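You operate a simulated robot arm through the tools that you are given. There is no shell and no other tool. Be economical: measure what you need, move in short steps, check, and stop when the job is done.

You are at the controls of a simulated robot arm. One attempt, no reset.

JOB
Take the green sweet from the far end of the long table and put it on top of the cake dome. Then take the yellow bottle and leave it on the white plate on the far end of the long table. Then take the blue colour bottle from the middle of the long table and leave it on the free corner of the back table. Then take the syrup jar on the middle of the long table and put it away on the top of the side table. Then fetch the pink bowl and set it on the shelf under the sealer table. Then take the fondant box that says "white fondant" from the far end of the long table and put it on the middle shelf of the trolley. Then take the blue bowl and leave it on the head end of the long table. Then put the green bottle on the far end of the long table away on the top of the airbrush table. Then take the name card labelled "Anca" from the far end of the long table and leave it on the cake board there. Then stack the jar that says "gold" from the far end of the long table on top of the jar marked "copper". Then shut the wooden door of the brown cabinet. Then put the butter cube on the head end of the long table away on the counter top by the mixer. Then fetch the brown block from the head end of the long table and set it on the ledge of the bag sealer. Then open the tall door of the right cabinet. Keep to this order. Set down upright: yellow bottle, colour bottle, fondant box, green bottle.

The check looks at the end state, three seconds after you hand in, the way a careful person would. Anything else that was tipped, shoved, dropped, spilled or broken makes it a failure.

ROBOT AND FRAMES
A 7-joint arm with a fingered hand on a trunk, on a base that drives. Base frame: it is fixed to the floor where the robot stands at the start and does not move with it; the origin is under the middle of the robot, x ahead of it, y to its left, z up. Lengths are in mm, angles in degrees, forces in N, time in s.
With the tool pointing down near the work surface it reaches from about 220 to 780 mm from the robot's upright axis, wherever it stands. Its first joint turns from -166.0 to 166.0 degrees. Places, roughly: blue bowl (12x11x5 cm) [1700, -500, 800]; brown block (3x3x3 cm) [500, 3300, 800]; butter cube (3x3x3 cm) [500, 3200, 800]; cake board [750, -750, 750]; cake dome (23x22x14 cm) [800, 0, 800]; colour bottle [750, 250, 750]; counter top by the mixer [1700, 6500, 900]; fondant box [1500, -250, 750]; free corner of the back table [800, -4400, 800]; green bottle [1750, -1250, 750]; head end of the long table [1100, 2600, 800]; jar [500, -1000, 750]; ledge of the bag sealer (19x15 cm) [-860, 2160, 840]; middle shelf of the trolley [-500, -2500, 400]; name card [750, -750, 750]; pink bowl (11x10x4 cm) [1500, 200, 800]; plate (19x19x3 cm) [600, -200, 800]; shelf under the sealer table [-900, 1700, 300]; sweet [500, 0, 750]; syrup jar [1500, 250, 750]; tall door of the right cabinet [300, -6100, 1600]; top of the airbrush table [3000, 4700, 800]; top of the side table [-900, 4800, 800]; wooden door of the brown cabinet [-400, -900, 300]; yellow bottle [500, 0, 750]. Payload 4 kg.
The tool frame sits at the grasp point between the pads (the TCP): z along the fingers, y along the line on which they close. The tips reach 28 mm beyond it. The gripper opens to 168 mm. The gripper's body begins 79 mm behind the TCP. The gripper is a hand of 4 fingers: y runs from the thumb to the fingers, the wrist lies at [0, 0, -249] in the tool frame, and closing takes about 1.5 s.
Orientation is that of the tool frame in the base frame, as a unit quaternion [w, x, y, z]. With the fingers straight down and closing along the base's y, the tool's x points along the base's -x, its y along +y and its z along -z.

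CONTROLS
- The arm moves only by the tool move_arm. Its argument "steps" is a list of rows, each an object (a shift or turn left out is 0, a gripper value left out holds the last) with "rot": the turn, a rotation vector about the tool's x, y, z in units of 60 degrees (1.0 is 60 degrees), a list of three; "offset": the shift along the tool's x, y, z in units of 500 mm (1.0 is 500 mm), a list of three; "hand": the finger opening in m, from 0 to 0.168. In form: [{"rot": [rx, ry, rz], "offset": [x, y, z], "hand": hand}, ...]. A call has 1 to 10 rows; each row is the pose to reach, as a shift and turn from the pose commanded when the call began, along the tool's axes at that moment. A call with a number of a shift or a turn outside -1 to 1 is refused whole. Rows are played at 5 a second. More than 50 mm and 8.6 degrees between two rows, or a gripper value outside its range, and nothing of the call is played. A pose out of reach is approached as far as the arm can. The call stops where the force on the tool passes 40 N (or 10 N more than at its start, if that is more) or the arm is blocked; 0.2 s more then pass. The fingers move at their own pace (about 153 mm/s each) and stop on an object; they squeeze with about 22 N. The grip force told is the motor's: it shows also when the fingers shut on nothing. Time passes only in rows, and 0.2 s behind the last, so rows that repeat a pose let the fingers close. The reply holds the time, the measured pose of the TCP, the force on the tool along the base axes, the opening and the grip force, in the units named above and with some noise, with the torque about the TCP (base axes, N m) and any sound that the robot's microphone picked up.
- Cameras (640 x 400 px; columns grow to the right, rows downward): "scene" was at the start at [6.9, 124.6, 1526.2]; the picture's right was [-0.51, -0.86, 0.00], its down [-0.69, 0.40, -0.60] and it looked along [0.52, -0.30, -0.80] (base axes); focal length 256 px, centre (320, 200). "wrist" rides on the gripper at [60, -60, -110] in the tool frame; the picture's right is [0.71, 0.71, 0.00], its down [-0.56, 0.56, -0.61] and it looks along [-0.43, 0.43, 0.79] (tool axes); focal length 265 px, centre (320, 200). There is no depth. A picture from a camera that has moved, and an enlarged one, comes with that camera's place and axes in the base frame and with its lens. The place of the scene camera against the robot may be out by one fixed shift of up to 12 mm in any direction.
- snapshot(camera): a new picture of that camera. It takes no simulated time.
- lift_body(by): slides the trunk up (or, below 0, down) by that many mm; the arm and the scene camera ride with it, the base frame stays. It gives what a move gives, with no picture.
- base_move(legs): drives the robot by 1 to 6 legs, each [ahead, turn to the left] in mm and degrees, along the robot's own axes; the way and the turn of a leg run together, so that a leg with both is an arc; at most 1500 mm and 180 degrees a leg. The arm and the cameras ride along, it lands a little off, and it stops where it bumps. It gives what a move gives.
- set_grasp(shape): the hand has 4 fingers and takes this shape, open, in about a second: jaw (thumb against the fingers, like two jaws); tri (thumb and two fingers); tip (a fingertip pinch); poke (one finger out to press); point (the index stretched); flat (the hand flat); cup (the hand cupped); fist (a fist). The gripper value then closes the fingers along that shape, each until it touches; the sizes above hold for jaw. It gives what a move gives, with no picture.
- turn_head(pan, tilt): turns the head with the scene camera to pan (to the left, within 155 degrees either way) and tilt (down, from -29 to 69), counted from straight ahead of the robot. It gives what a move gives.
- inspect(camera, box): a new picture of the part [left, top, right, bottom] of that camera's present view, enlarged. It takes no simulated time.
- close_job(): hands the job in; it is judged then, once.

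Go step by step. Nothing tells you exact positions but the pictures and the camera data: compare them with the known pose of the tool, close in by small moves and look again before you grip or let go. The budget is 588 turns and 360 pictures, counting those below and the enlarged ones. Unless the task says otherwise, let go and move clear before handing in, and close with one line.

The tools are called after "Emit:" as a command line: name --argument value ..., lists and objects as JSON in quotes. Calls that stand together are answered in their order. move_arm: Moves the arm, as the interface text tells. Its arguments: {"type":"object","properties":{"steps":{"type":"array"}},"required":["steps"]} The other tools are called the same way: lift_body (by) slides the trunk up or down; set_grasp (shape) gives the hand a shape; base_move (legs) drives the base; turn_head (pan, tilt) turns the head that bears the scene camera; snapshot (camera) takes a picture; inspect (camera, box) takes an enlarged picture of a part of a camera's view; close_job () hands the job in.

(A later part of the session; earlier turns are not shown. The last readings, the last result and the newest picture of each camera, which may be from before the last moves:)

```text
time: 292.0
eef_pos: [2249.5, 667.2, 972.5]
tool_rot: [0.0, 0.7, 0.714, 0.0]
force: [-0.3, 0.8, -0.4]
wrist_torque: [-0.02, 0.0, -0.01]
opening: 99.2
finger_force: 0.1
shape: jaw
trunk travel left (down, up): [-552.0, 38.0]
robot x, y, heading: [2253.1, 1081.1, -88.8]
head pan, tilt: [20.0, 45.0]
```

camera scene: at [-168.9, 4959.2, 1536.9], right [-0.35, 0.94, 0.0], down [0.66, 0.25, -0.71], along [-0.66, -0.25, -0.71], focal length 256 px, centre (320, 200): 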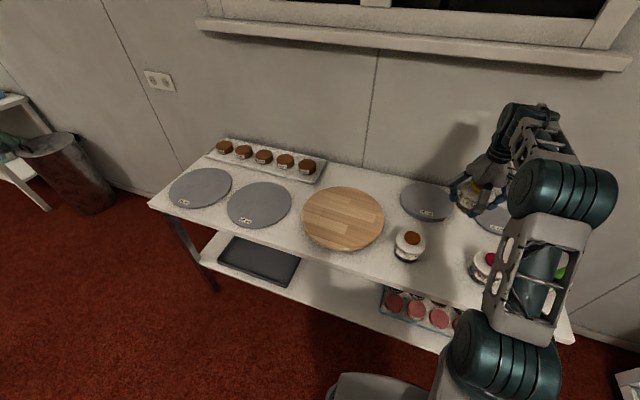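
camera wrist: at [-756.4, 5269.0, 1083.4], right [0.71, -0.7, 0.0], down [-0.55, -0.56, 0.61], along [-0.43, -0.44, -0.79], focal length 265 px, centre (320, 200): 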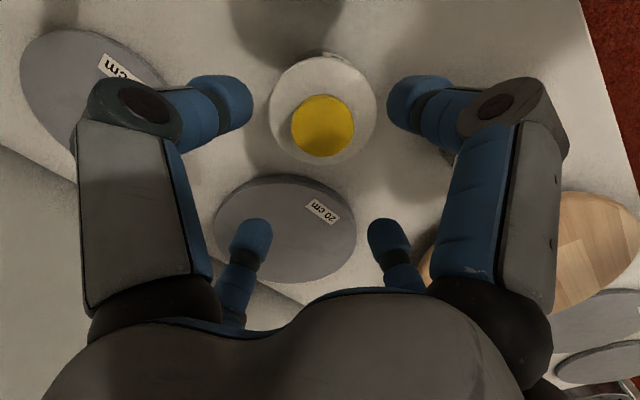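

Emit:
base_move --legs '[[897, 1.2], [0, -92.4]]'

Emit:
turn_head --pan 0 --tilt 60

Emit:
snapshot --camera "scene"

```text
time: 300.7
eef_pos: [1871.6, 209.6, 972.7]
tool_rot: [0.0, 1.0, -0.015, 0.001]
force: [0.2, 0.1, -0.3]
wrist_torque: [0.0, -0.01, 0.01]
opening: 99.2
finger_force: 0.1
shape: jaw
trunk travel left (down, up): [-552.0, 38.0]
robot x, y, heading: [2282.1, 192.9, 178.3]
head pan, tilt: [20.0, 45.0]
```

```text
time: 301.5
eef_pos: [1871.6, 209.0, 971.8]
tool_rot: [0.0, 1.0, -0.015, 0.001]
force: [0.4, -0.2, -0.6]
wrist_torque: [0.0, -0.01, 0.0]
opening: 99.3
finger_force: 0.2
shape: jaw
trunk travel left (down, up): [-552.0, 38.0]
robot x, y, heading: [2279.7, 185.7, 178.5]
head pan, tilt: [0.0, 60.0]
```

```text
257 pictures are left
camera scene: at [2271.6, 23.5, 1517.6], right [0.03, 1.0, 0.0], down [0.87, -0.03, -0.5], along [-0.5, 0.01, -0.87], focal length 256 px, centre (320, 200)
```

scene: 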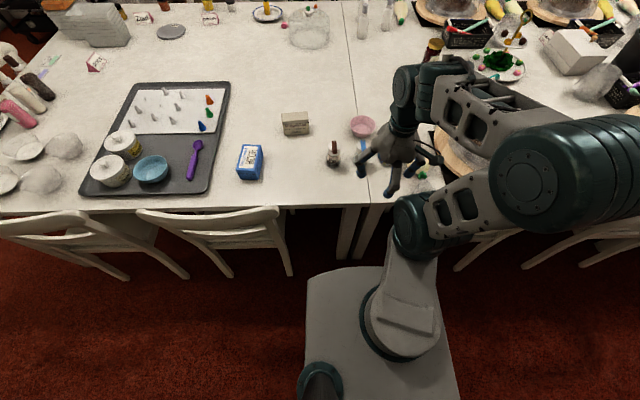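

Drive into the gap again and put the hand over the pink bowl near [1515, 209], fingers on the diagonals.

Emit:
base_move --legs '[[120, 1.3]]'

Emit:
move_arm --steps '[{"offset": [-0.08, 0, -0.03], "rot": [0, 0, 0.125], "hand": 0.135}, {"offset": [-0.16, 0, -0.06], "rot": [0, 0, 0.25]}, {"offset": [-0.25, 0, -0.06], "rot": [0, 0, 0.375]}, {"offset": [-0.33, 0, -0.06], "rot": [0, 0, 0.5]}, {"offset": [-0.41, 0, -0.06], "rot": [0, 0, 0.625]}, {"offset": [-0.45, 0, -0.06], "rot": [0, 0, 0.75]}]'

Emit:
snapshot --camera "wrist"

```text
time: 302.8
eef_pos: [1750.6, 200.6, 972.4]
tool_rot: [0.0, 1.0, -0.002, 0.0]
force: [0.6, -0.3, -0.1]
wrist_torque: [-0.02, 0.0, -0.03]
opening: 99.3
finger_force: 0.1
shape: jaw
trunk travel left (down, up): [-552.0, 38.0]
robot x, y, heading: [2159.9, 190.9, 179.8]
head pan, tilt: [0.0, 60.0]
```

```text
time: 304.1
eef_pos: [1526.7, 202.1, 1004.2]
tool_rot: [0.0, 0.922, -0.387, 0.0]
force: [-1.0, -0.7, 0.0]
wrist_torque: [0.0, 0.02, 0.01]
opening: 134.5
finger_force: 0.0
shape: jaw
trunk travel left (down, up): [-552.0, 38.0]
robot x, y, heading: [2161.1, 188.5, 179.5]
head pan, tilt: [0.0, 60.0]
```

```text
256 pictures are left
camera wrist: at [1611.6, 200.9, 1112.7], right [-0.01, -1.0, 0.0], down [-0.79, 0.01, 0.61], along [-0.61, 0.01, -0.79], focal length 265 px, centre (320, 200)
```

wrist: 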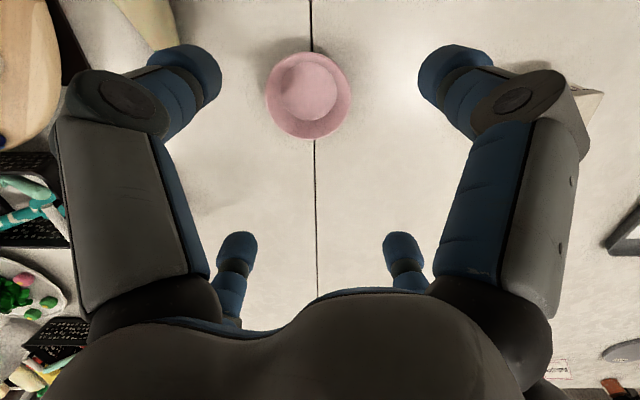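

Emit:
move_arm --steps '[{"offset": [-0.017, -0.005, 0.07]}, {"offset": [-0.034, -0.009, 0.15]}, {"offset": [-0.034, -0.009, 0.23]}, {"offset": [-0.034, -0.009, 0.28]}]'

Emit:
snapshot --camera "wrist"

Emit:
inspect --camera "scene" --box '[290, 60, 470, 220]'

```text
time: 305.1
eef_pos: [1516.9, 218.0, 861.9]
tool_rot: [0.0, 0.923, -0.386, 0.001]
force: [0.1, -0.5, -0.4]
wrist_torque: [0.0, 0.0, -0.03]
opening: 134.5
finger_force: 0.1
shape: jaw
trunk travel left (down, up): [-552.0, 38.0]
robot x, y, heading: [2161.7, 189.7, 179.7]
head pan, tilt: [0.0, 60.0]
```

```text
255 pictures are left
camera wrist: at [1601.9, 218.0, 971.4], right [-0.01, -1.0, 0.0], down [-0.79, 0.01, 0.61], along [-0.61, 0.0, -0.79], focal length 265 px, centre (320, 200)
```

wrist: 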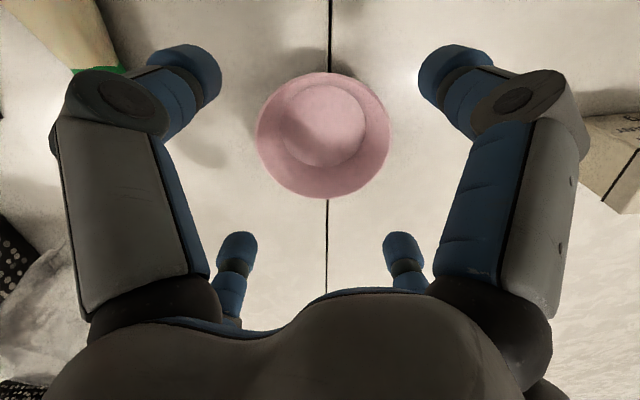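

```text
2.50 times, centred on (380, 140) of scene
camera zoom: at [2156.0, 25.5, 1517.6], right [0.01, 1.0, 0.0], down [0.87, -0.01, -0.5], along [-0.5, 0.0, -0.87], focal length 641 px, centre (170, 350)
```

zoom: 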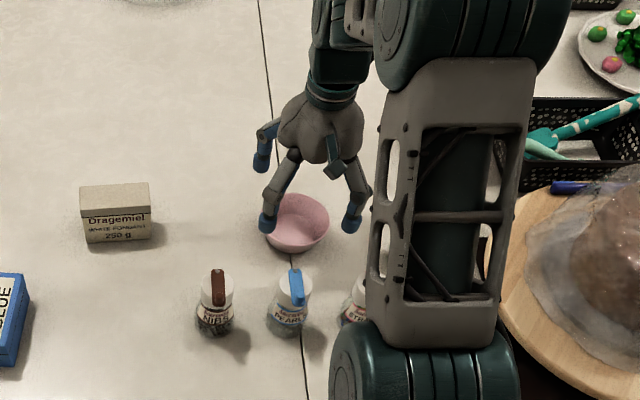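

Centred. Descend and close on the bowl's rim.

Emit:
move_arm --steps '[{"offset": [0.007, 0, 0.08]}, {"offset": [0.007, 0, 0.145]}, {"offset": [0.007, 0, 0.156]}, {"offset": [0.007, 0, 0.156], "hand": 0.05}, {"offset": [0.007, 0, 0.156], "hand": 0.05}, {"offset": [0.007, 0, 0.156], "hand": 0.05}, {"offset": [0.007, 0, 0.156], "hand": 0.05}]'

Emit:
snapshot --camera "wrist"

```text
time: 306.8
eef_pos: [1519.7, 216.1, 783.5]
tool_rot: [0.0, 0.923, -0.385, 0.0]
force: [0.0, 0.4, 0.3]
wrist_torque: [0.02, -0.01, -0.01]
opening: 77.6
finger_force: 22.4
shape: jaw
trunk travel left (down, up): [-552.0, 38.0]
robot x, y, heading: [2161.9, 187.2, 179.6]
head pan, tilt: [0.0, 60.0]
```

```text
253 pictures are left
camera wrist: at [1604.8, 215.2, 893.5], right [-0.01, -1.0, 0.0], down [-0.79, 0.0, 0.61], along [-0.61, 0.0, -0.79], focal length 265 px, centre (320, 200)
```

wrist: 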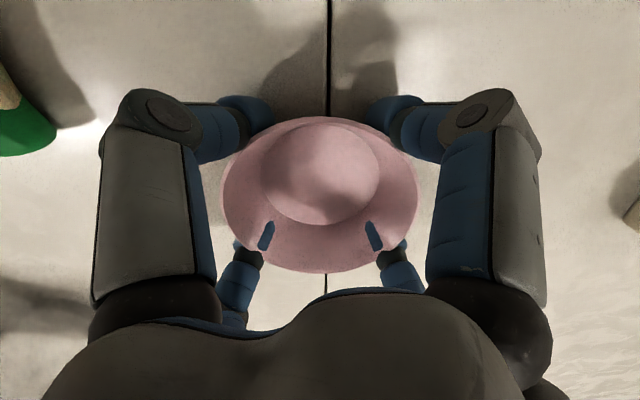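

Gripped under the rim. Lift and draw in.

Emit:
move_arm --steps '[{"offset": [0, 0, -0.05]}, {"offset": [0, 0, -0.13]}, {"offset": [0, 0, -0.22]}, {"offset": [0, 0, -0.31]}, {"offset": [0, 0, -0.4]}, {"offset": [0.06, -0.06, -0.42]}, {"offset": [0.12, -0.12, -0.42]}, {"offset": [0.18, -0.18, -0.42]}, {"offset": [0.24, -0.24, -0.42]}, {"offset": [0.3, -0.3, -0.42]}]'

Emit:
snapshot --camera "wrist"

```text
time: 308.9
eef_pos: [1733.9, 213.7, 993.7]
tool_rot: [0.0, 0.923, -0.385, 0.0]
force: [-0.6, 0.0, -1.6]
wrist_torque: [-0.02, -0.01, 0.03]
opening: 77.7
finger_force: 22.3
shape: jaw
trunk travel left (down, up): [-552.0, 38.0]
robot x, y, heading: [2162.4, 188.7, 179.6]
head pan, tilt: [0.0, 60.0]
```

```text
252 pictures are left
camera wrist: at [1818.5, 213.3, 1103.9], right [-0.01, -1.0, 0.0], down [-0.79, 0.0, 0.61], along [-0.61, 0.0, -0.79], focal length 265 px, centre (320, 200)
```

wrist: 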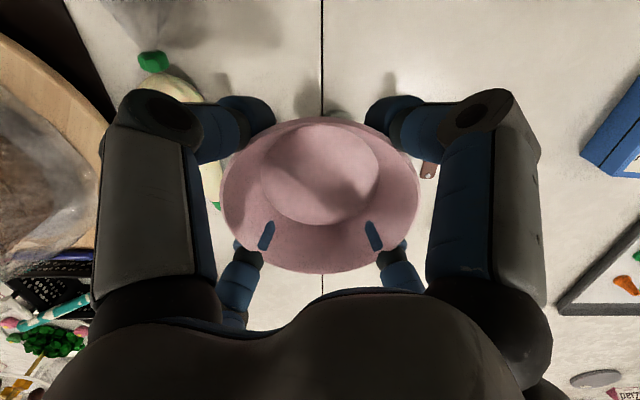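

Held. Back out and drive round by the head end to the sealer table.

Emit:
base_move --legs '[[-220, 0], [0, -88.5], [1500, 0], [1500, 0], [950, 0]]'

```text
time: 332.8
eef_pos: [1975.4, 4532.1, 994.8]
tool_rot: [0.0, -0.431, 0.903, 0.0]
force: [-0.8, 0.1, -1.9]
wrist_torque: [0.01, 0.05, -0.03]
opening: 77.5
finger_force: 22.5
shape: jaw
trunk travel left (down, up): [-552.0, 38.0]
robot x, y, heading: [2002.2, 4098.8, 96.2]
head pan, tilt: [0.0, 60.0]
```

Emit:
base_move --legs '[[0, 83.8], [1500, 0], [600, 0], [0, 90]]'

Emit:
turn_head --pan -10 --tilt 30

Emit:
snapshot --camera "scene"

```text
time: 350.6
eef_pos: [-117.3, 3666.1, 993.5]
tool_rot: [0.0, 0.927, 0.374, 0.0]
force: [-0.7, -0.7, -1.6]
wrist_torque: [0.01, 0.0, 0.01]
opening: 77.0
finger_force: 22.6
shape: jaw
trunk travel left (down, up): [-552.0, 38.0]
robot x, y, heading: [-85.5, 4093.3, -91.3]
head pan, tilt: [0.0, 60.0]
```

```text
time: 351.5
eef_pos: [-117.2, 3664.7, 993.8]
tool_rot: [0.0, 0.927, 0.375, 0.0]
force: [0.0, -0.5, -2.3]
wrist_torque: [0.03, -0.01, -0.02]
opening: 77.4
finger_force: 21.7
shape: jaw
trunk travel left (down, up): [-552.0, 38.0]
robot x, y, heading: [-88.4, 4093.4, -91.2]
head pan, tilt: [-10.0, 30.0]
```

```text
251 pictures are left
camera scene: at [61.4, 4060.1, 1559.5], right [-0.98, 0.19, 0.0], down [0.1, 0.49, -0.87], along [-0.17, -0.85, -0.5], focal length 256 px, centre (320, 200)
```

scene: 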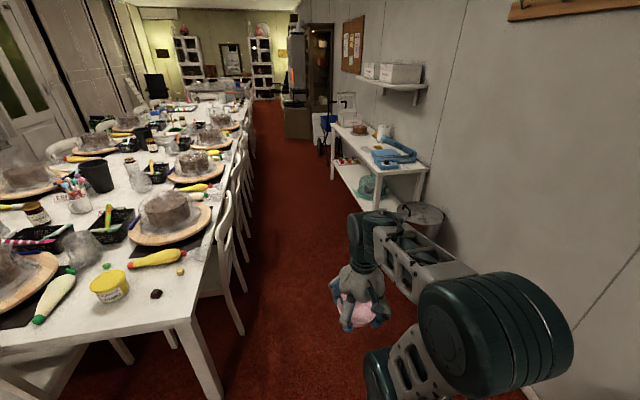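

Corridor clear. Drive to face the sealer table's shelf.

Emit:
base_move --legs '[[1500, 0], [830, 0], [0, -88.5]]'

Emit:
turn_head --pan 20 --tilt 45

Emit:
snapshot --camera "scene"

```text
time: 366.7
eef_pos: [-565.8, 1797.9, 993.8]
tool_rot: [0.0, 0.924, -0.383, 0.0]
force: [-0.8, 0.3, -1.5]
wrist_torque: [0.01, -0.03, 0.01]
opening: 76.5
finger_force: 21.6
shape: jaw
trunk travel left (down, up): [-552.0, 38.0]
robot x, y, heading: [-135.0, 1774.8, -179.7]
head pan, tilt: [-10.0, 30.0]
```

```text
time: 367.6
eef_pos: [-564.6, 1797.1, 993.8]
tool_rot: [0.0, 0.924, -0.383, -0.001]
force: [-0.3, -0.2, -0.9]
wrist_torque: [0.02, 0.03, -0.04]
opening: 76.9
finger_force: 22.3
shape: jaw
trunk travel left (down, up): [-552.0, 38.0]
robot x, y, heading: [-137.8, 1777.8, -180.2]
head pan, tilt: [20.0, 45.0]
```

```text
250 pictures are left
camera scene: at [-150.2, 1585.0, 1537.0], right [-0.34, 0.94, 0.0], down [0.66, 0.24, -0.71], along [-0.66, -0.24, -0.71], focal length 256 px, centre (320, 200)
```

scene: 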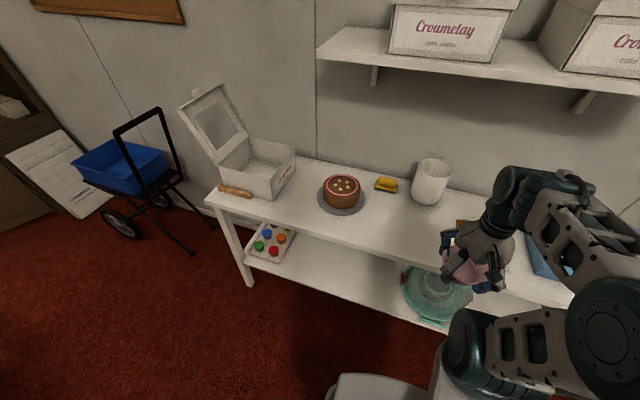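

The shelf's middle (y≈1500) is free, between the colour tray and the teal bag. Shift the base to y≈1500 and lower the trunk.

Emit:
base_move --legs '[[0, 90], [275, 0], [0, -90.5]]'

Emit:
lift_body --by -500

Emit:
snapshot --camera "scene"

```text
time: 377.2
eef_pos: [-564.4, 1525.9, 994.5]
tool_rot: [0.0, 0.923, -0.385, 0.001]
force: [0.2, -0.7, -1.2]
wrist_torque: [0.01, -0.04, 0.01]
opening: 76.5
finger_force: 21.8
shape: jaw
trunk travel left (down, up): [-552.0, 38.0]
robot x, y, heading: [-133.1, 1502.7, 179.7]
head pan, tilt: [20.0, 45.0]
```

```text
refused: -500 is not a number from -400 to 400
```

```text
249 pictures are left
camera scene: at [-150.7, 1310.4, 1537.0], right [-0.34, 0.94, 0.0], down [0.67, 0.24, -0.71], along [-0.67, -0.24, -0.71], focal length 256 px, centre (320, 200)
```

scene: 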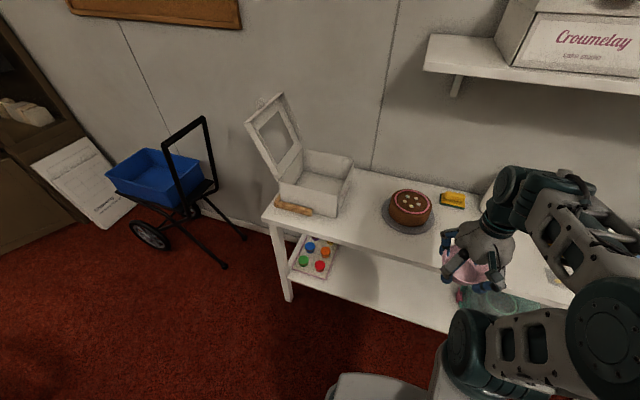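

Emit:
move_arm --steps '[{"offset": [0.067, -0.025, 0]}, {"offset": [0.134, -0.05, 0]}]'

Emit:
lift_body --by -400

Emit:
turn_head --pan 15 --tilt 30

Emit:
snapshot --camera "scene"

```text
time: 377.8
eef_pos: [-498.8, 1496.2, 994.4]
tool_rot: [0.0, 0.923, -0.386, 0.001]
force: [-0.4, 0.5, -1.7]
wrist_torque: [-0.01, -0.02, 0.01]
opening: 76.5
finger_force: 21.8
shape: jaw
trunk travel left (down, up): [-552.0, 38.0]
robot x, y, heading: [-133.5, 1501.8, 179.9]
head pan, tilt: [20.0, 45.0]
```

```text
time: 381.6
eef_pos: [-498.2, 1493.1, 593.3]
tool_rot: [-0.001, 0.923, -0.385, 0.0]
force: [0.7, 0.4, -2.2]
wrist_torque: [0.01, 0.02, 0.01]
opening: 76.4
finger_force: 21.6
shape: jaw
trunk travel left (down, up): [-152.0, 438.0]
robot x, y, heading: [-141.0, 1500.7, 179.8]
head pan, tilt: [20.0, 45.0]
```

```text
time: 382.4
eef_pos: [-498.8, 1494.2, 595.3]
tool_rot: [0.0, 0.923, -0.386, 0.0]
force: [-0.7, 0.1, -0.5]
wrist_torque: [0.0, -0.01, 0.03]
opening: 76.4
finger_force: 22.1
shape: jaw
trunk travel left (down, up): [-152.0, 438.0]
robot x, y, heading: [-136.4, 1498.8, 179.9]
head pan, tilt: [15.0, 30.0]
```

```text
248 pictures are left
camera scene: at [-161.6, 1314.7, 1159.6], right [-0.25, 0.97, 0.0], down [0.48, 0.13, -0.87], along [-0.84, -0.22, -0.5], focal length 256 px, centre (320, 200)
```

scene: 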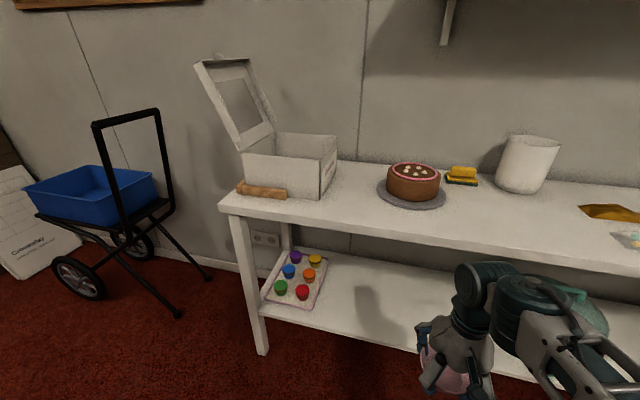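

Lower further to bring the hand to shelf height.

Emit:
lift_body --by -150

Emit:
turn_head --pan 0 --tilt 20

Emit:
snapshot --camera "scene"

Emit:
snapshot --camera "wrist"

```text
time: 384.1
eef_pos: [-498.6, 1494.6, 444.0]
tool_rot: [0.001, 0.923, -0.385, 0.0]
force: [0.4, -0.5, -1.7]
wrist_torque: [-0.03, -0.04, 0.03]
opening: 76.7
finger_force: 21.9
shape: jaw
trunk travel left (down, up): [-2.0, 588.0]
robot x, y, heading: [-136.1, 1501.7, 179.8]
head pan, tilt: [15.0, 30.0]
```

```text
time: 384.9
eef_pos: [-498.9, 1494.0, 445.4]
tool_rot: [0.0, 0.923, -0.385, -0.001]
force: [-0.6, -0.2, -1.1]
wrist_torque: [0.0, -0.01, 0.0]
opening: 76.4
finger_force: 21.6
shape: jaw
trunk travel left (down, up): [-2.0, 588.0]
robot x, y, heading: [-135.6, 1500.7, 179.6]
head pan, tilt: [0.0, 20.0]
```

```text
247 pictures are left
camera scene: at [-167.2, 1338.1, 1025.6], right [0.0, 1.0, 0.0], down [0.34, 0.0, -0.94], along [-0.94, 0.0, -0.34], focal length 256 px, centre (320, 200)
```

scene: 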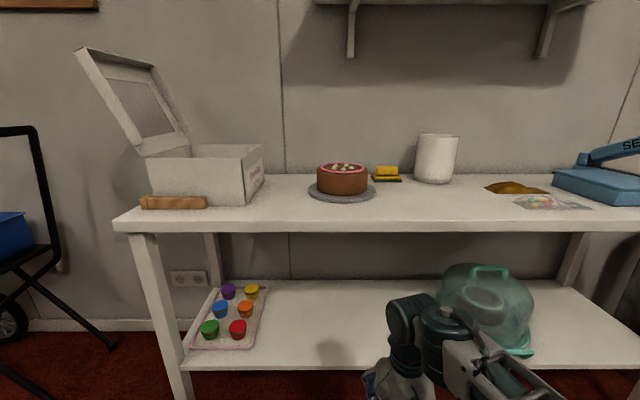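

```text
246 pictures are left
camera wrist: at [-413.8, 1494.0, 554.0], right [-0.01, -1.0, 0.0], down [-0.79, 0.0, 0.61], along [-0.61, 0.0, -0.79], focal length 265 px, centre (320, 200)
```

wrist: 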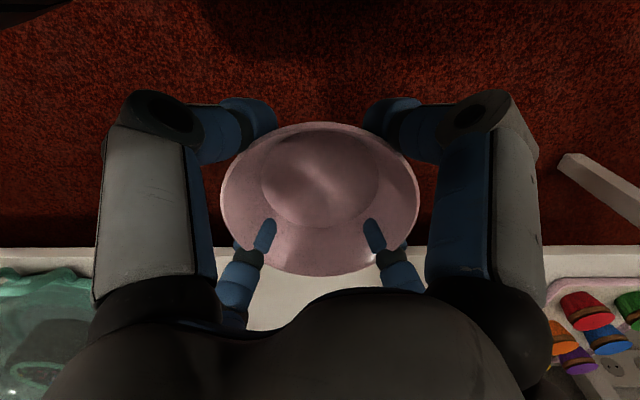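

Shelf edge is around x=-695, z≈300. Lower the hand to z 385 and begin inserting under the tabletop.

Emit:
move_arm --steps '[{"offset": [0, 0, 0.06]}, {"offset": [0, 0, 0.12]}, {"offset": [-0.05, 0.055, 0.12]}, {"offset": [-0.11, 0.12, 0.12]}, {"offset": [-0.16, 0.18, 0.12]}]'

Emit:
snapshot --camera "scene"

Emit:
snapshot --camera "wrist"

```text
time: 386.1
eef_pos: [-619.0, 1488.7, 385.3]
tool_rot: [0.001, 0.923, -0.386, -0.001]
force: [1.1, 0.1, -2.1]
wrist_torque: [0.01, 0.0, -0.01]
opening: 76.3
finger_force: 22.3
shape: jaw
trunk travel left (down, up): [-2.0, 588.0]
robot x, y, heading: [-136.8, 1504.7, 179.6]
head pan, tilt: [0.0, 20.0]
```

```text
245 pictures are left
camera scene: at [-167.0, 1338.2, 1025.7], right [0.0, 1.0, 0.0], down [0.34, 0.0, -0.94], along [-0.94, 0.0, -0.34], focal length 256 px, centre (320, 200)
```

scene: 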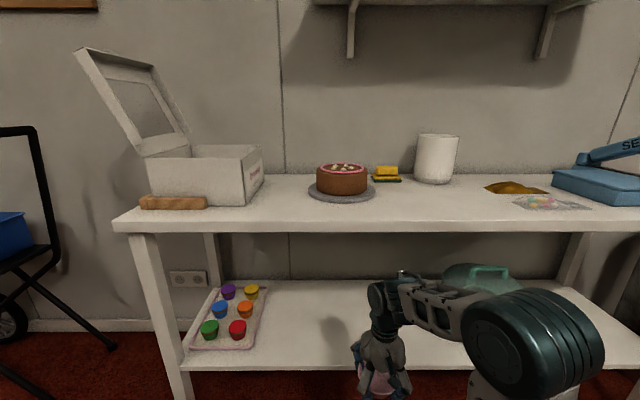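

```text
244 pictures are left
camera wrist: at [-533.9, 1488.3, 494.5], right [-0.01, -1.0, 0.0], down [-0.79, 0.01, 0.61], along [-0.61, 0.0, -0.79], focal length 265 px, centre (320, 200)
```

wrist: 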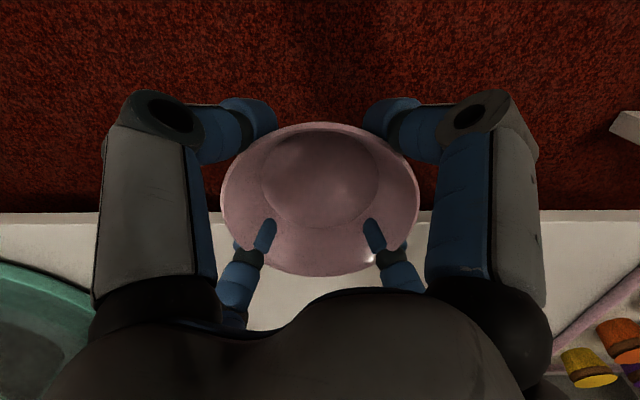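

Shelf is about z 280-300; wrist clears the tabletop underside. Lower 25 mm more and extend in.

Emit:
move_arm --steps '[{"offset": [0, 0, 0.05]}, {"offset": [-0.057, 0.063, 0.05]}, {"offset": [-0.113, 0.126, 0.05]}, {"offset": [-0.17, 0.188, 0.05]}, {"offset": [-0.226, 0.251, 0.05]}, {"offset": [-0.283, 0.314, 0.05]}]'

Emit:
snapshot --camera "scene"

Emit:
snapshot --camera "wrist"

```text
time: 387.5
eef_pos: [-827.7, 1480.1, 359.6]
tool_rot: [0.0, 0.923, -0.385, 0.0]
force: [0.1, 0.2, -1.5]
wrist_torque: [0.01, -0.04, 0.0]
opening: 76.1
finger_force: 22.4
shape: jaw
trunk travel left (down, up): [-2.0, 588.0]
robot x, y, heading: [-137.7, 1498.6, 179.7]
head pan, tilt: [0.0, 20.0]
```

```text
243 pictures are left
camera scene: at [-167.1, 1338.2, 1025.7], right [0.0, 1.0, 0.0], down [0.34, 0.0, -0.94], along [-0.94, 0.0, -0.34], focal length 256 px, centre (320, 200)
```

scene: 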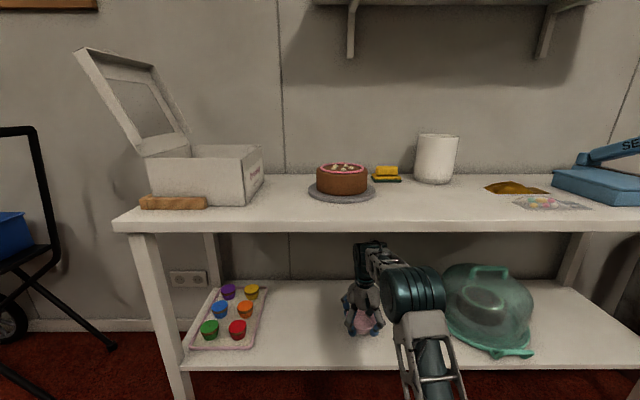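

```text
242 pictures are left
camera wrist: at [-744.0, 1479.7, 469.0], right [-0.01, -1.0, 0.0], down [-0.79, 0.0, 0.61], along [-0.61, 0.0, -0.79], focal length 265 px, centre (320, 200)
```

wrist: 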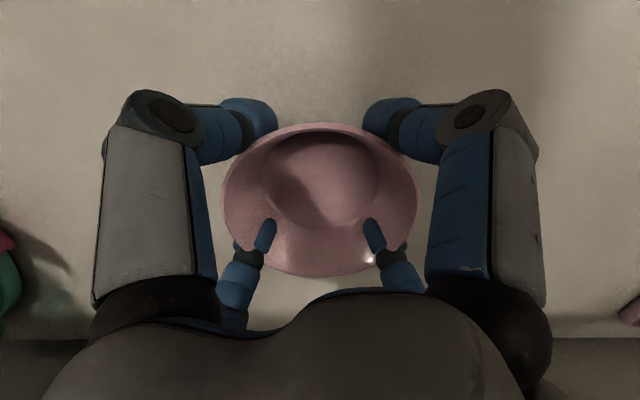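

Well placed over the shelf. Creep down.

Emit:
move_arm --steps '[{"offset": [0, 0, 0.012]}, {"offset": [0, 0, 0.024]}, {"offset": [0, 0, 0.03]}]'

Emit:
inspect --camera "scene" --box '[300, 220, 420, 370]'

```text
time: 388.3
eef_pos: [-830.8, 1478.6, 343.4]
tool_rot: [0.001, 0.923, -0.384, 0.0]
force: [1.0, -0.3, -2.0]
wrist_torque: [-0.02, -0.03, 0.0]
opening: 76.2
finger_force: 22.1
shape: jaw
trunk travel left (down, up): [-2.0, 588.0]
robot x, y, heading: [-132.5, 1500.4, 179.8]
head pan, tilt: [0.0, 20.0]
```

```text
2.67 times, centred on (360, 295) of scene
camera zoom: at [-167.3, 1338.2, 1025.7], right [0.0, 1.0, 0.0], down [0.34, 0.0, -0.94], along [-0.94, 0.0, -0.34], focal length 684 px, centre (213, -53)
```

zoom: 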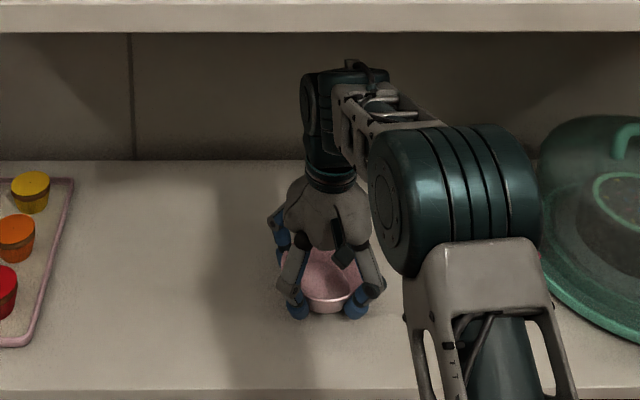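

Emit:
move_arm --steps '[{"offset": [0, 0, 0.006]}, {"offset": [0, 0, 0.012]}, {"offset": [0, 0, 0.016]}]'

```text
time: 389.1
eef_pos: [-830.4, 1477.9, 336.6]
tool_rot: [0.0, 0.923, -0.385, 0.0]
force: [-0.7, -0.4, -1.7]
wrist_torque: [-0.02, 0.0, 0.0]
opening: 76.2
finger_force: 22.1
shape: jaw
trunk travel left (down, up): [-2.0, 588.0]
robot x, y, heading: [-134.5, 1500.7, 179.4]
head pan, tilt: [0.0, 20.0]
```

Emit:
move_arm --steps '[{"offset": [0, 0, 0.006]}, {"offset": [0, 0, 0.012]}]'

```text
time: 389.7
eef_pos: [-830.5, 1478.9, 333.5]
tool_rot: [0.0, 0.923, -0.385, -0.001]
force: [0.3, 0.4, 8.7]
wrist_torque: [0.02, -0.29, -0.01]
opening: 76.1
finger_force: 22.1
shape: jaw
trunk travel left (down, up): [-2.0, 588.0]
robot x, y, heading: [-138.9, 1503.7, 179.6]
head pan, tilt: [0.0, 20.0]
```

Contact. Open wide past the rim and rise gently.

Emit:
move_arm --steps '[{"hand": 0.09}, {"hand": 0.11}, {"hand": 0.135}, {"hand": 0.135}, {"offset": [0, 0, -0.04]}, {"offset": [0, 0, -0.08]}]'

Emit:
snapshot --camera "wrist"

```text
time: 391.1
eef_pos: [-829.6, 1478.5, 370.8]
tool_rot: [0.0, 0.923, -0.385, -0.001]
force: [0.6, -0.1, 0.8]
wrist_torque: [0.01, 0.01, -0.02]
opening: 134.5
finger_force: 0.0
shape: jaw
trunk travel left (down, up): [-2.0, 588.0]
robot x, y, heading: [-137.8, 1501.3, 179.7]
head pan, tilt: [0.0, 20.0]
```

```text
240 pictures are left
camera wrist: at [-744.2, 1477.8, 480.0], right [-0.01, -1.0, 0.0], down [-0.79, 0.01, 0.61], along [-0.61, 0.0, -0.79], focal length 265 px, centre (320, 200)
```

wrist: 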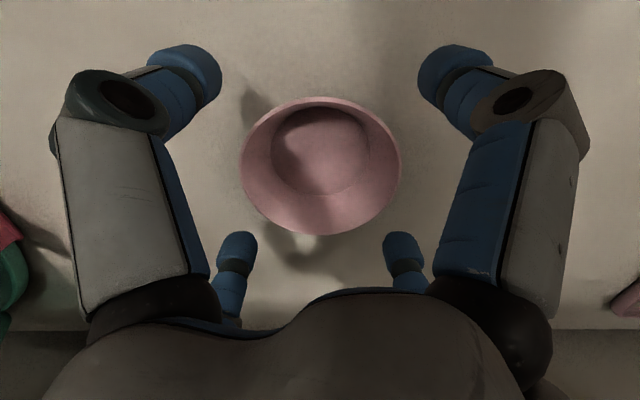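

The bowl is on the shelf. Rise a bit more to clear the rim and withdraw.

Emit:
move_arm --steps '[{"offset": [0, 0, -0.032]}, {"offset": [0.06, -0.062, -0.032]}, {"offset": [0.12, -0.124, -0.032]}, {"offset": [0.18, -0.186, -0.032]}, {"offset": [0.24, -0.248, -0.032]}, {"offset": [0.3, -0.31, -0.032]}, {"offset": [0.36, -0.372, -0.032]}, {"offset": [0.42, -0.43, -0.032]}, {"offset": [0.46, -0.47, -0.032], "hand": 0.1}]'

Emit:
lift_body --by 400

Emit:
lift_body --by 150

Emit:
turn_head --pan 0 --tilt 45

Emit:
snapshot --camera "scene"

```text
time: 393.1
eef_pos: [-499.8, 1480.0, 384.7]
tool_rot: [0.0, 0.922, -0.388, 0.001]
force: [-0.1, -0.3, 0.5]
wrist_torque: [0.02, -0.01, 0.0]
opening: 100.2
finger_force: 0.1
shape: jaw
trunk travel left (down, up): [-2.0, 588.0]
robot x, y, heading: [-137.8, 1502.7, 179.5]
head pan, tilt: [0.0, 20.0]
```

```text
time: 396.9
eef_pos: [-500.4, 1479.3, 786.6]
tool_rot: [-0.001, 0.923, -0.385, 0.0]
force: [0.8, -0.3, -1.1]
wrist_torque: [0.01, 0.01, -0.01]
opening: 100.6
finger_force: 0.0
shape: jaw
trunk travel left (down, up): [-402.0, 188.0]
robot x, y, heading: [-138.2, 1507.0, 179.7]
head pan, tilt: [0.0, 20.0]
```

```text
time: 398.7
eef_pos: [-501.2, 1479.8, 934.8]
tool_rot: [0.0, 0.923, -0.385, 0.0]
force: [-0.1, 0.3, 0.3]
wrist_torque: [0.0, 0.0, 0.0]
opening: 100.7
finger_force: 0.0
shape: jaw
trunk travel left (down, up): [-552.0, 38.0]
robot x, y, heading: [-134.8, 1501.4, 179.8]
head pan, tilt: [0.0, 20.0]
```

```text
time: 399.6
eef_pos: [-500.4, 1478.5, 935.5]
tool_rot: [0.0, 0.923, -0.386, 0.0]
force: [0.9, 0.1, -1.1]
wrist_torque: [-0.02, 0.0, 0.03]
opening: 100.7
finger_force: 0.2
shape: jaw
trunk travel left (down, up): [-552.0, 38.0]
robot x, y, heading: [-137.2, 1500.6, 179.9]
head pan, tilt: [0.0, 45.0]
```

```text
239 pictures are left
camera scene: at [-155.4, 1338.1, 1537.1], right [0.0, 1.0, 0.0], down [0.71, 0.0, -0.71], along [-0.71, 0.0, -0.71], focal length 256 px, centre (320, 200)
```

scene: 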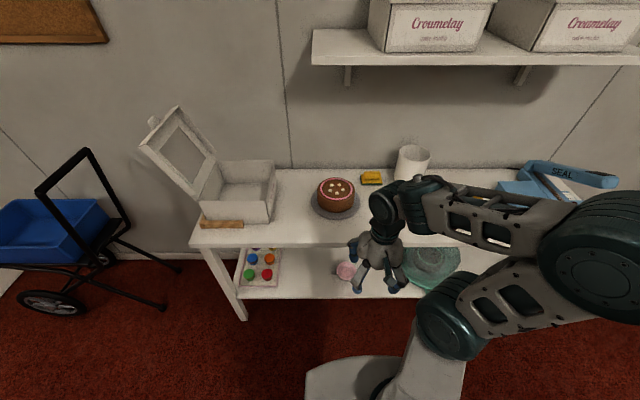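

The pink bowl is on the shelf. Next, the white fondant box; go back by the cabinet corridor to the far aisle.

Emit:
base_move --legs '[[0, 96.4], [1500, 0]]'

Emit:
turn_head --pan 0 --tilt 40

Emit:
snapshot --camera "scene"

```text
time: 411.0
eef_pos: [55.4, -338.4, 935.6]
tool_rot: [0.0, 0.907, 0.42, 0.0]
force: [0.8, 0.7, -0.4]
wrist_torque: [-0.02, -0.02, -0.01]
opening: 100.6
finger_force: 0.0
shape: jaw
trunk travel left (down, up): [-552.0, 38.0]
robot x, y, heading: [0.4, 24.7, -85.1]
head pan, tilt: [0.0, 45.0]
```

```text
time: 411.7
eef_pos: [55.0, -338.3, 936.0]
tool_rot: [0.0, 0.908, 0.419, 0.0]
force: [-0.1, 0.0, 0.4]
wrist_torque: [0.01, 0.02, -0.02]
opening: 100.8
finger_force: 0.2
shape: jaw
trunk travel left (down, up): [-552.0, 38.0]
robot x, y, heading: [0.2, 22.1, -85.3]
head pan, tilt: [0.0, 40.0]
```

```text
238 pictures are left
camera scene: at [168.0, 10.2, 1544.2], right [-1.0, -0.08, 0.0], down [-0.05, 0.64, -0.77], along [0.06, -0.76, -0.64], focal length 256 px, centre (320, 200)
```

scene: 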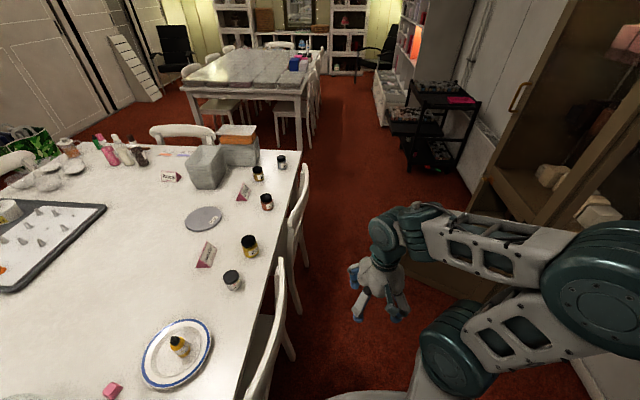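

Emit:
base_move --legs '[[600, 0], [300, -4.8], [1080, 0], [0, 90], [1500, 0], [750, 0]]'

```text
time: 436.3
eef_pos: [2615.0, -2036.2, 936.6]
tool_rot: [0.0, 0.403, 0.915, 0.0]
force: [-1.3, -0.2, 0.3]
wrist_torque: [0.0, -0.04, 0.01]
opening: 100.6
finger_force: 0.1
shape: jaw
trunk travel left (down, up): [-552.0, 38.0]
robot x, y, heading: [2254.8, -2046.0, -2.5]
head pan, tilt: [0.0, 40.0]
```

Emit:
base_move --legs '[[0, 91.6], [1500, 0], [700, 0]]'

```text
time: 451.0
eef_pos: [2218.4, 522.7, 935.5]
tool_rot: [0.0, -0.383, 0.924, 0.0]
force: [0.0, -0.4, -0.4]
wrist_torque: [0.02, 0.03, 0.05]
opening: 100.7
finger_force: 0.1
shape: jaw
trunk travel left (down, up): [-552.0, 38.0]
robot x, y, heading: [2245.7, 159.3, 90.4]
head pan, tilt: [0.0, 40.0]
```

Emit:
base_move --legs '[[0, 89.4], [85, 0]]'

Emit:
turn_head --pan 10 --tilt 55

Emit:
snapshot --camera "scene"

```text
time: 456.0
eef_pos: [1793.0, 128.4, 934.3]
tool_rot: [0.0, 0.926, -0.378, 0.0]
force: [0.7, -1.2, 0.4]
wrist_torque: [0.01, -0.02, 0.01]
opening: 100.3
finger_force: 0.1
shape: jaw
trunk travel left (down, up): [-552.0, 38.0]
robot x, y, heading: [2156.3, 160.2, -179.4]
head pan, tilt: [0.0, 40.0]
```

```text
time: 456.7
eef_pos: [1794.4, 128.4, 935.6]
tool_rot: [0.0, 0.926, -0.378, 0.0]
force: [0.2, -0.2, 0.4]
wrist_torque: [0.02, -0.01, 0.01]
opening: 100.5
finger_force: 0.0
shape: jaw
trunk travel left (down, up): [-552.0, 38.0]
robot x, y, heading: [2154.0, 161.2, -179.3]
head pan, tilt: [10.0, 55.0]
```

```text
237 pictures are left
camera scene: at [2150.9, -18.8, 1523.6], right [-0.19, 0.98, 0.0], down [0.8, 0.15, -0.57], along [-0.56, -0.11, -0.82], focal length 256 px, centre (320, 200)
```

scene: 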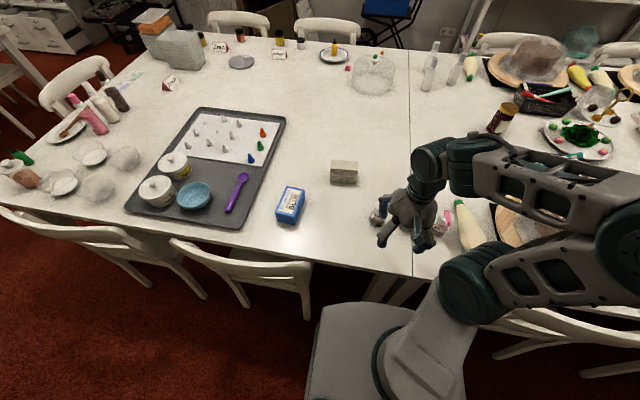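

The white fondant box is near [1530, -46]. Move above it.

Emit:
move_arm --steps '[{"offset": [-0.019, 0.088, -0.01]}, {"offset": [-0.038, 0.177, -0.02]}, {"offset": [-0.057, 0.265, -0.03]}, {"offset": [-0.077, 0.353, -0.04]}, {"offset": [-0.096, 0.441, -0.05]}, {"offset": [-0.115, 0.53, -0.05]}, {"offset": [-0.134, 0.618, -0.05], "hand": 0.12}]'

Emit:
snapshot --camera "wrist"

Emit:
inspect --camera "scene" --box '[260, 120, 440, 260]'

```text
time: 458.3
eef_pos: [1529.3, -45.9, 960.7]
tool_rot: [0.0, 0.926, -0.378, -0.001]
force: [-0.8, -0.4, -0.2]
wrist_torque: [-0.03, -0.01, 0.0]
opening: 119.5
finger_force: 0.1
shape: jaw
trunk travel left (down, up): [-552.0, 38.0]
robot x, y, heading: [2159.8, 157.2, -179.3]
head pan, tilt: [10.0, 55.0]
```

```text
236 pictures are left
camera wrist: at [1614.4, -45.4, 1070.1], right [0.01, -1.0, 0.0], down [-0.79, -0.01, 0.61], along [-0.61, -0.01, -0.79], focal length 265 px, centre (320, 200)
```

wrist: 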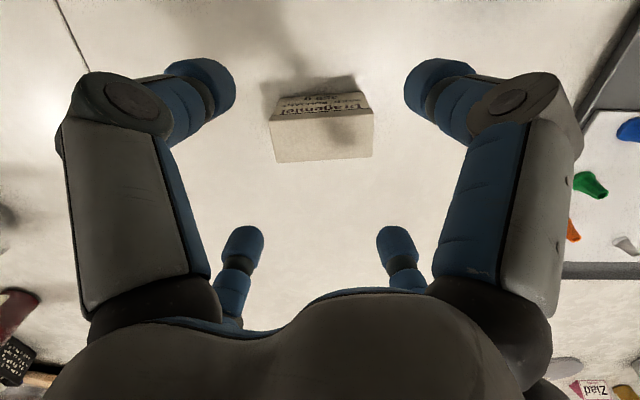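

```text
2.86 times, centred on (350, 190) of scene
camera zoom: at [2150.4, -19.5, 1523.5], right [-0.19, 0.98, 0.0], down [0.81, 0.15, -0.57], along [-0.56, -0.11, -0.82], focal length 732 px, centre (234, 229)
```

zoom: 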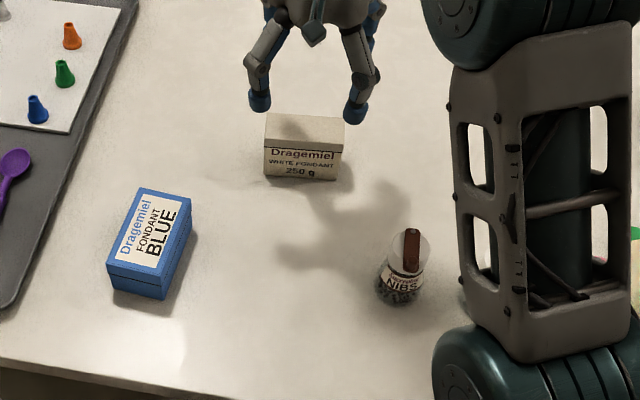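

The box is about 100×46×77 mm centred at [1504, -51], turned some 6°. Align the hand with it while coming lower.

Emit:
move_arm --steps '[{"offset": [-0.006, 0.008, 0.02], "rot": [0, 0, -0.121], "hand": 0.14}, {"offset": [-0.012, 0.016, 0.04], "rot": [0, 0, -0.242]}, {"offset": [-0.018, 0.024, 0.06], "rot": [0, 0, -0.363]}, {"offset": [-0.024, 0.032, 0.08], "rot": [0, 0, -0.484]}, {"offset": [-0.029, 0.043, 0.1], "rot": [0, 0, -0.605]}, {"offset": [-0.029, 0.043, 0.12], "rot": [0, 0, -0.726]}, {"offset": [-0.029, 0.043, 0.13], "rot": [0, 0, -0.847]}]'

Emit:
snapshot --camera "wrist"

Emit:
inspect --camera "scene" --box '[260, 120, 440, 260]'

```text
time: 459.9
eef_pos: [1503.0, -51.1, 895.7]
tool_rot: [0.0, 0.998, 0.058, 0.001]
force: [0.2, -0.1, -1.1]
wrist_torque: [-0.03, -0.02, 0.02]
opening: 139.9
finger_force: 0.1
shape: jaw
trunk travel left (down, up): [-552.0, 38.0]
robot x, y, heading: [2156.9, 153.8, -179.3]
head pan, tilt: [10.0, 55.0]
```

```text
234 pictures are left
camera wrist: at [1556.7, 16.7, 1005.4], right [0.78, -0.62, 0.0], down [-0.49, -0.62, 0.61], along [-0.38, -0.48, -0.79], focal length 265 px, centre (320, 200)
```

wrist: 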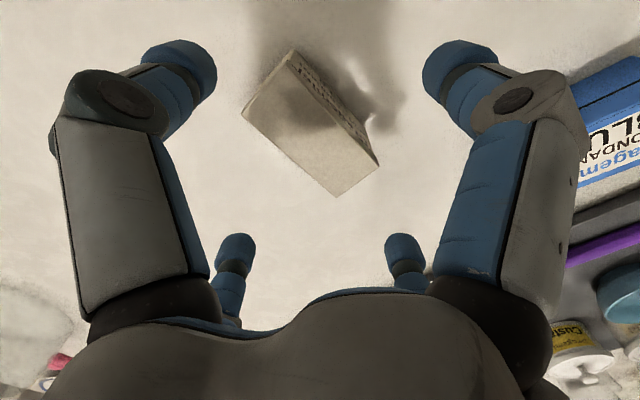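

```text
2.86 times, centred on (350, 190) of scene
camera zoom: at [2150.8, -18.9, 1523.6], right [-0.19, 0.98, 0.0], down [0.8, 0.15, -0.57], along [-0.56, -0.11, -0.82], focal length 732 px, centre (234, 229)
```

zoom: 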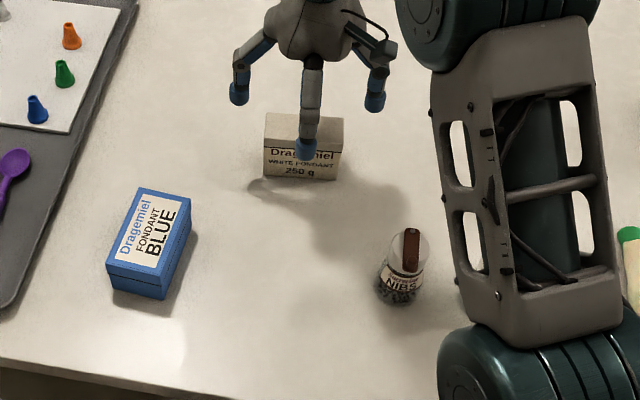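

Slight trim of angle and position, then descend and close on the box.

Emit:
move_arm --steps '[{"offset": [0, -0.008, 0.05], "rot": [0, 0, 0.06]}, {"offset": [0, -0.008, 0.13], "rot": [0, 0, 0.06]}, {"offset": [0, -0.008, 0.207], "rot": [0, 0, 0.06]}, {"offset": [0, -0.008, 0.207], "rot": [0, 0, 0.06], "hand": 0.02}, {"offset": [0, -0.008, 0.207], "rot": [0, 0, 0.06], "hand": 0.02}, {"offset": [0, -0.008, 0.207], "rot": [0, 0, 0.06], "hand": 0.02}, {"offset": [0, -0.008, 0.207], "rot": [0, 0, 0.06], "hand": 0.02}]'

Emit:
snapshot --camera "wrist"

Emit:
inspect --camera "scene" --box '[260, 120, 440, 260]'

```text
time: 461.5
eef_pos: [1502.8, -47.1, 791.1]
tool_rot: [0.001, 1.0, 0.025, 0.0]
force: [0.2, 0.4, -0.2]
wrist_torque: [-0.01, 0.02, -0.03]
opening: 74.3
finger_force: 22.1
shape: jaw
trunk travel left (down, up): [-552.0, 38.0]
robot x, y, heading: [2154.1, 158.0, -179.2]
head pan, tilt: [10.0, 55.0]
```

```text
232 pictures are left
camera wrist: at [1560.0, 17.1, 900.9], right [0.74, -0.67, 0.0], down [-0.53, -0.58, 0.61], along [-0.41, -0.46, -0.79], focal length 265 px, centre (320, 200)
```

wrist: 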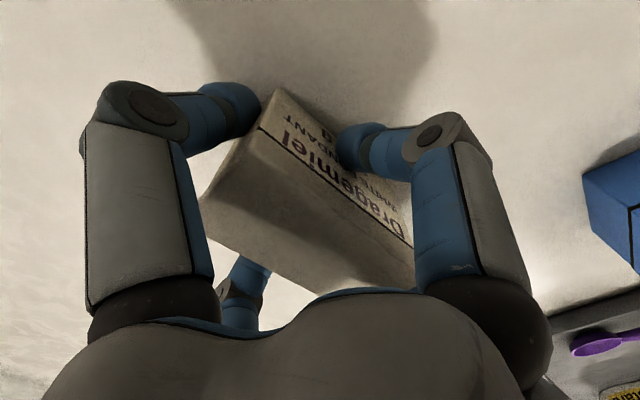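

```text
2.86 times, centred on (350, 190) of scene
camera zoom: at [2150.5, -19.0, 1523.5], right [-0.19, 0.98, 0.0], down [0.81, 0.15, -0.57], along [-0.56, -0.11, -0.82], focal length 732 px, centre (234, 229)
```

zoom: 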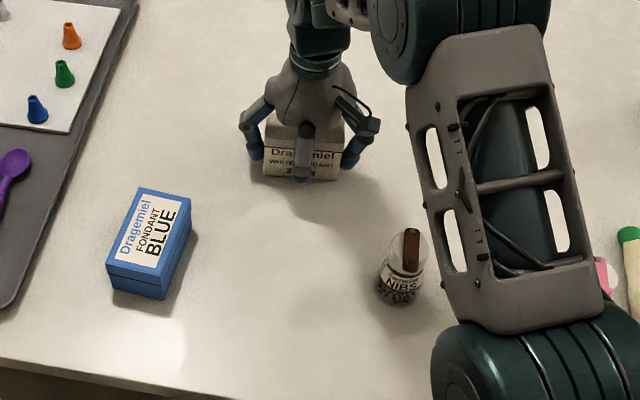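

Firmly held on all four sides. Lift and tuck.

Emit:
move_arm --steps '[{"offset": [0, 0, -0.06]}, {"offset": [0, 0, -0.15]}, {"offset": [0, 0, -0.24]}, {"offset": [0, 0, -0.33]}, {"offset": [0, 0, -0.41]}, {"offset": [0.08, -0.055, -0.42]}, {"offset": [0.16, -0.11, -0.42]}, {"offset": [0.24, -0.165, -0.42]}, {"offset": [0.32, -0.22, -0.42]}, {"offset": [0.4, -0.275, -0.42]}]'

Emit:
move_arm --steps '[{"offset": [0.07, -0.045, 0]}, {"offset": [0.134, -0.093, 0]}]'

Emit:
snapshot --camera "wrist"

```text
time: 463.7
eef_pos: [1695.8, 101.6, 1001.6]
tool_rot: [0.001, 1.0, 0.024, 0.0]
force: [0.5, -1.0, -2.3]
wrist_torque: [0.03, -0.04, -0.01]
opening: 74.4
finger_force: 21.6
shape: jaw
trunk travel left (down, up): [-552.0, 38.0]
robot x, y, heading: [2157.5, 157.9, -179.2]
head pan, tilt: [10.0, 55.0]
```

```text
time: 464.3
eef_pos: [1760.9, 152.5, 1000.3]
tool_rot: [0.001, 1.0, 0.026, -0.001]
force: [0.6, 0.3, -3.5]
wrist_torque: [-0.02, 0.01, -0.01]
opening: 74.5
finger_force: 22.1
shape: jaw
trunk travel left (down, up): [-552.0, 38.0]
robot x, y, heading: [2158.0, 158.5, -179.4]
head pan, tilt: [10.0, 55.0]
```

```text
230 pictures are left
camera wrist: at [1817.7, 216.5, 1109.9], right [0.74, -0.67, 0.0], down [-0.53, -0.58, 0.62], along [-0.41, -0.46, -0.79], focal length 265 px, centre (320, 200)
```

wrist: 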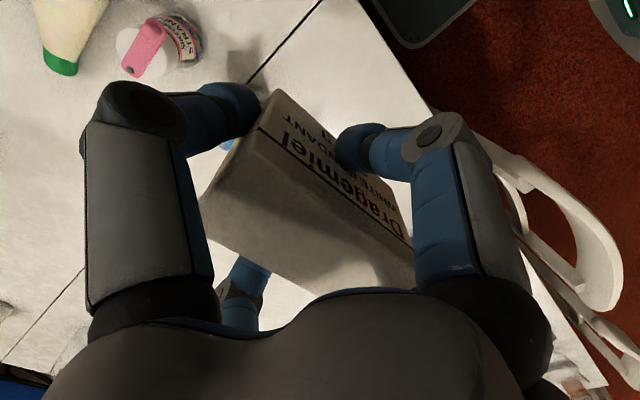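

Back out and drive by the far end towards the trolley.

Emit:
base_move --legs '[[-170, 0], [0, 90.2], [1500, 0], [620, 0]]'

```text
time: 479.9
eef_pos: [2328.7, -2406.3, 1000.3]
tool_rot: [0.0, 0.693, 0.721, -0.001]
force: [-0.1, 0.3, -2.7]
wrist_torque: [0.03, -0.01, -0.02]
opening: 74.2
finger_force: 21.5
shape: jaw
trunk travel left (down, up): [-552.0, 38.0]
robot x, y, heading: [2326.4, -2012.3, -89.7]
head pan, tilt: [10.0, 55.0]
```

Emit:
base_move --legs '[[0, -90.5], [1500, 0], [500, 0]]'

Emit:
turn_head --pan 20 --tilt 40

Emit:
snapshot --camera "scene"

```text
time: 493.8
eef_pos: [-88.0, -1998.2, 999.9]
tool_rot: [0.0, 1.0, 0.018, 0.0]
force: [0.1, -0.8, -2.8]
wrist_torque: [0.06, -0.05, 0.03]
opening: 74.2
finger_force: 21.9
shape: jaw
trunk travel left (down, up): [-552.0, 38.0]
robot x, y, heading: [306.5, -1996.1, 180.1]
head pan, tilt: [10.0, 55.0]
```

```text
time: 494.6
eef_pos: [-87.7, -1997.8, 1000.8]
tool_rot: [0.0, 1.0, 0.017, 0.0]
force: [0.2, 0.5, -2.5]
wrist_torque: [-0.01, 0.01, -0.03]
opening: 74.2
finger_force: 21.9
shape: jaw
trunk travel left (down, up): [-552.0, 38.0]
robot x, y, heading: [315.0, -1997.4, 180.0]
head pan, tilt: [20.0, 40.0]
```

```text
229 pictures are left
camera scene: at [290.9, -2190.1, 1544.2], right [-0.34, 0.94, 0.0], down [0.6, 0.22, -0.77], along [-0.72, -0.26, -0.64], focal length 256 px, centre (320, 200)
```

scene: 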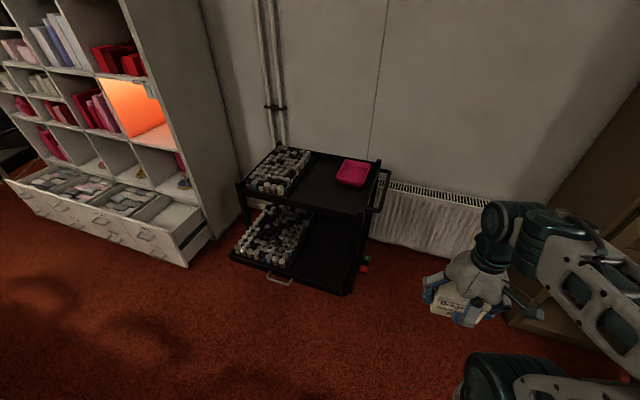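

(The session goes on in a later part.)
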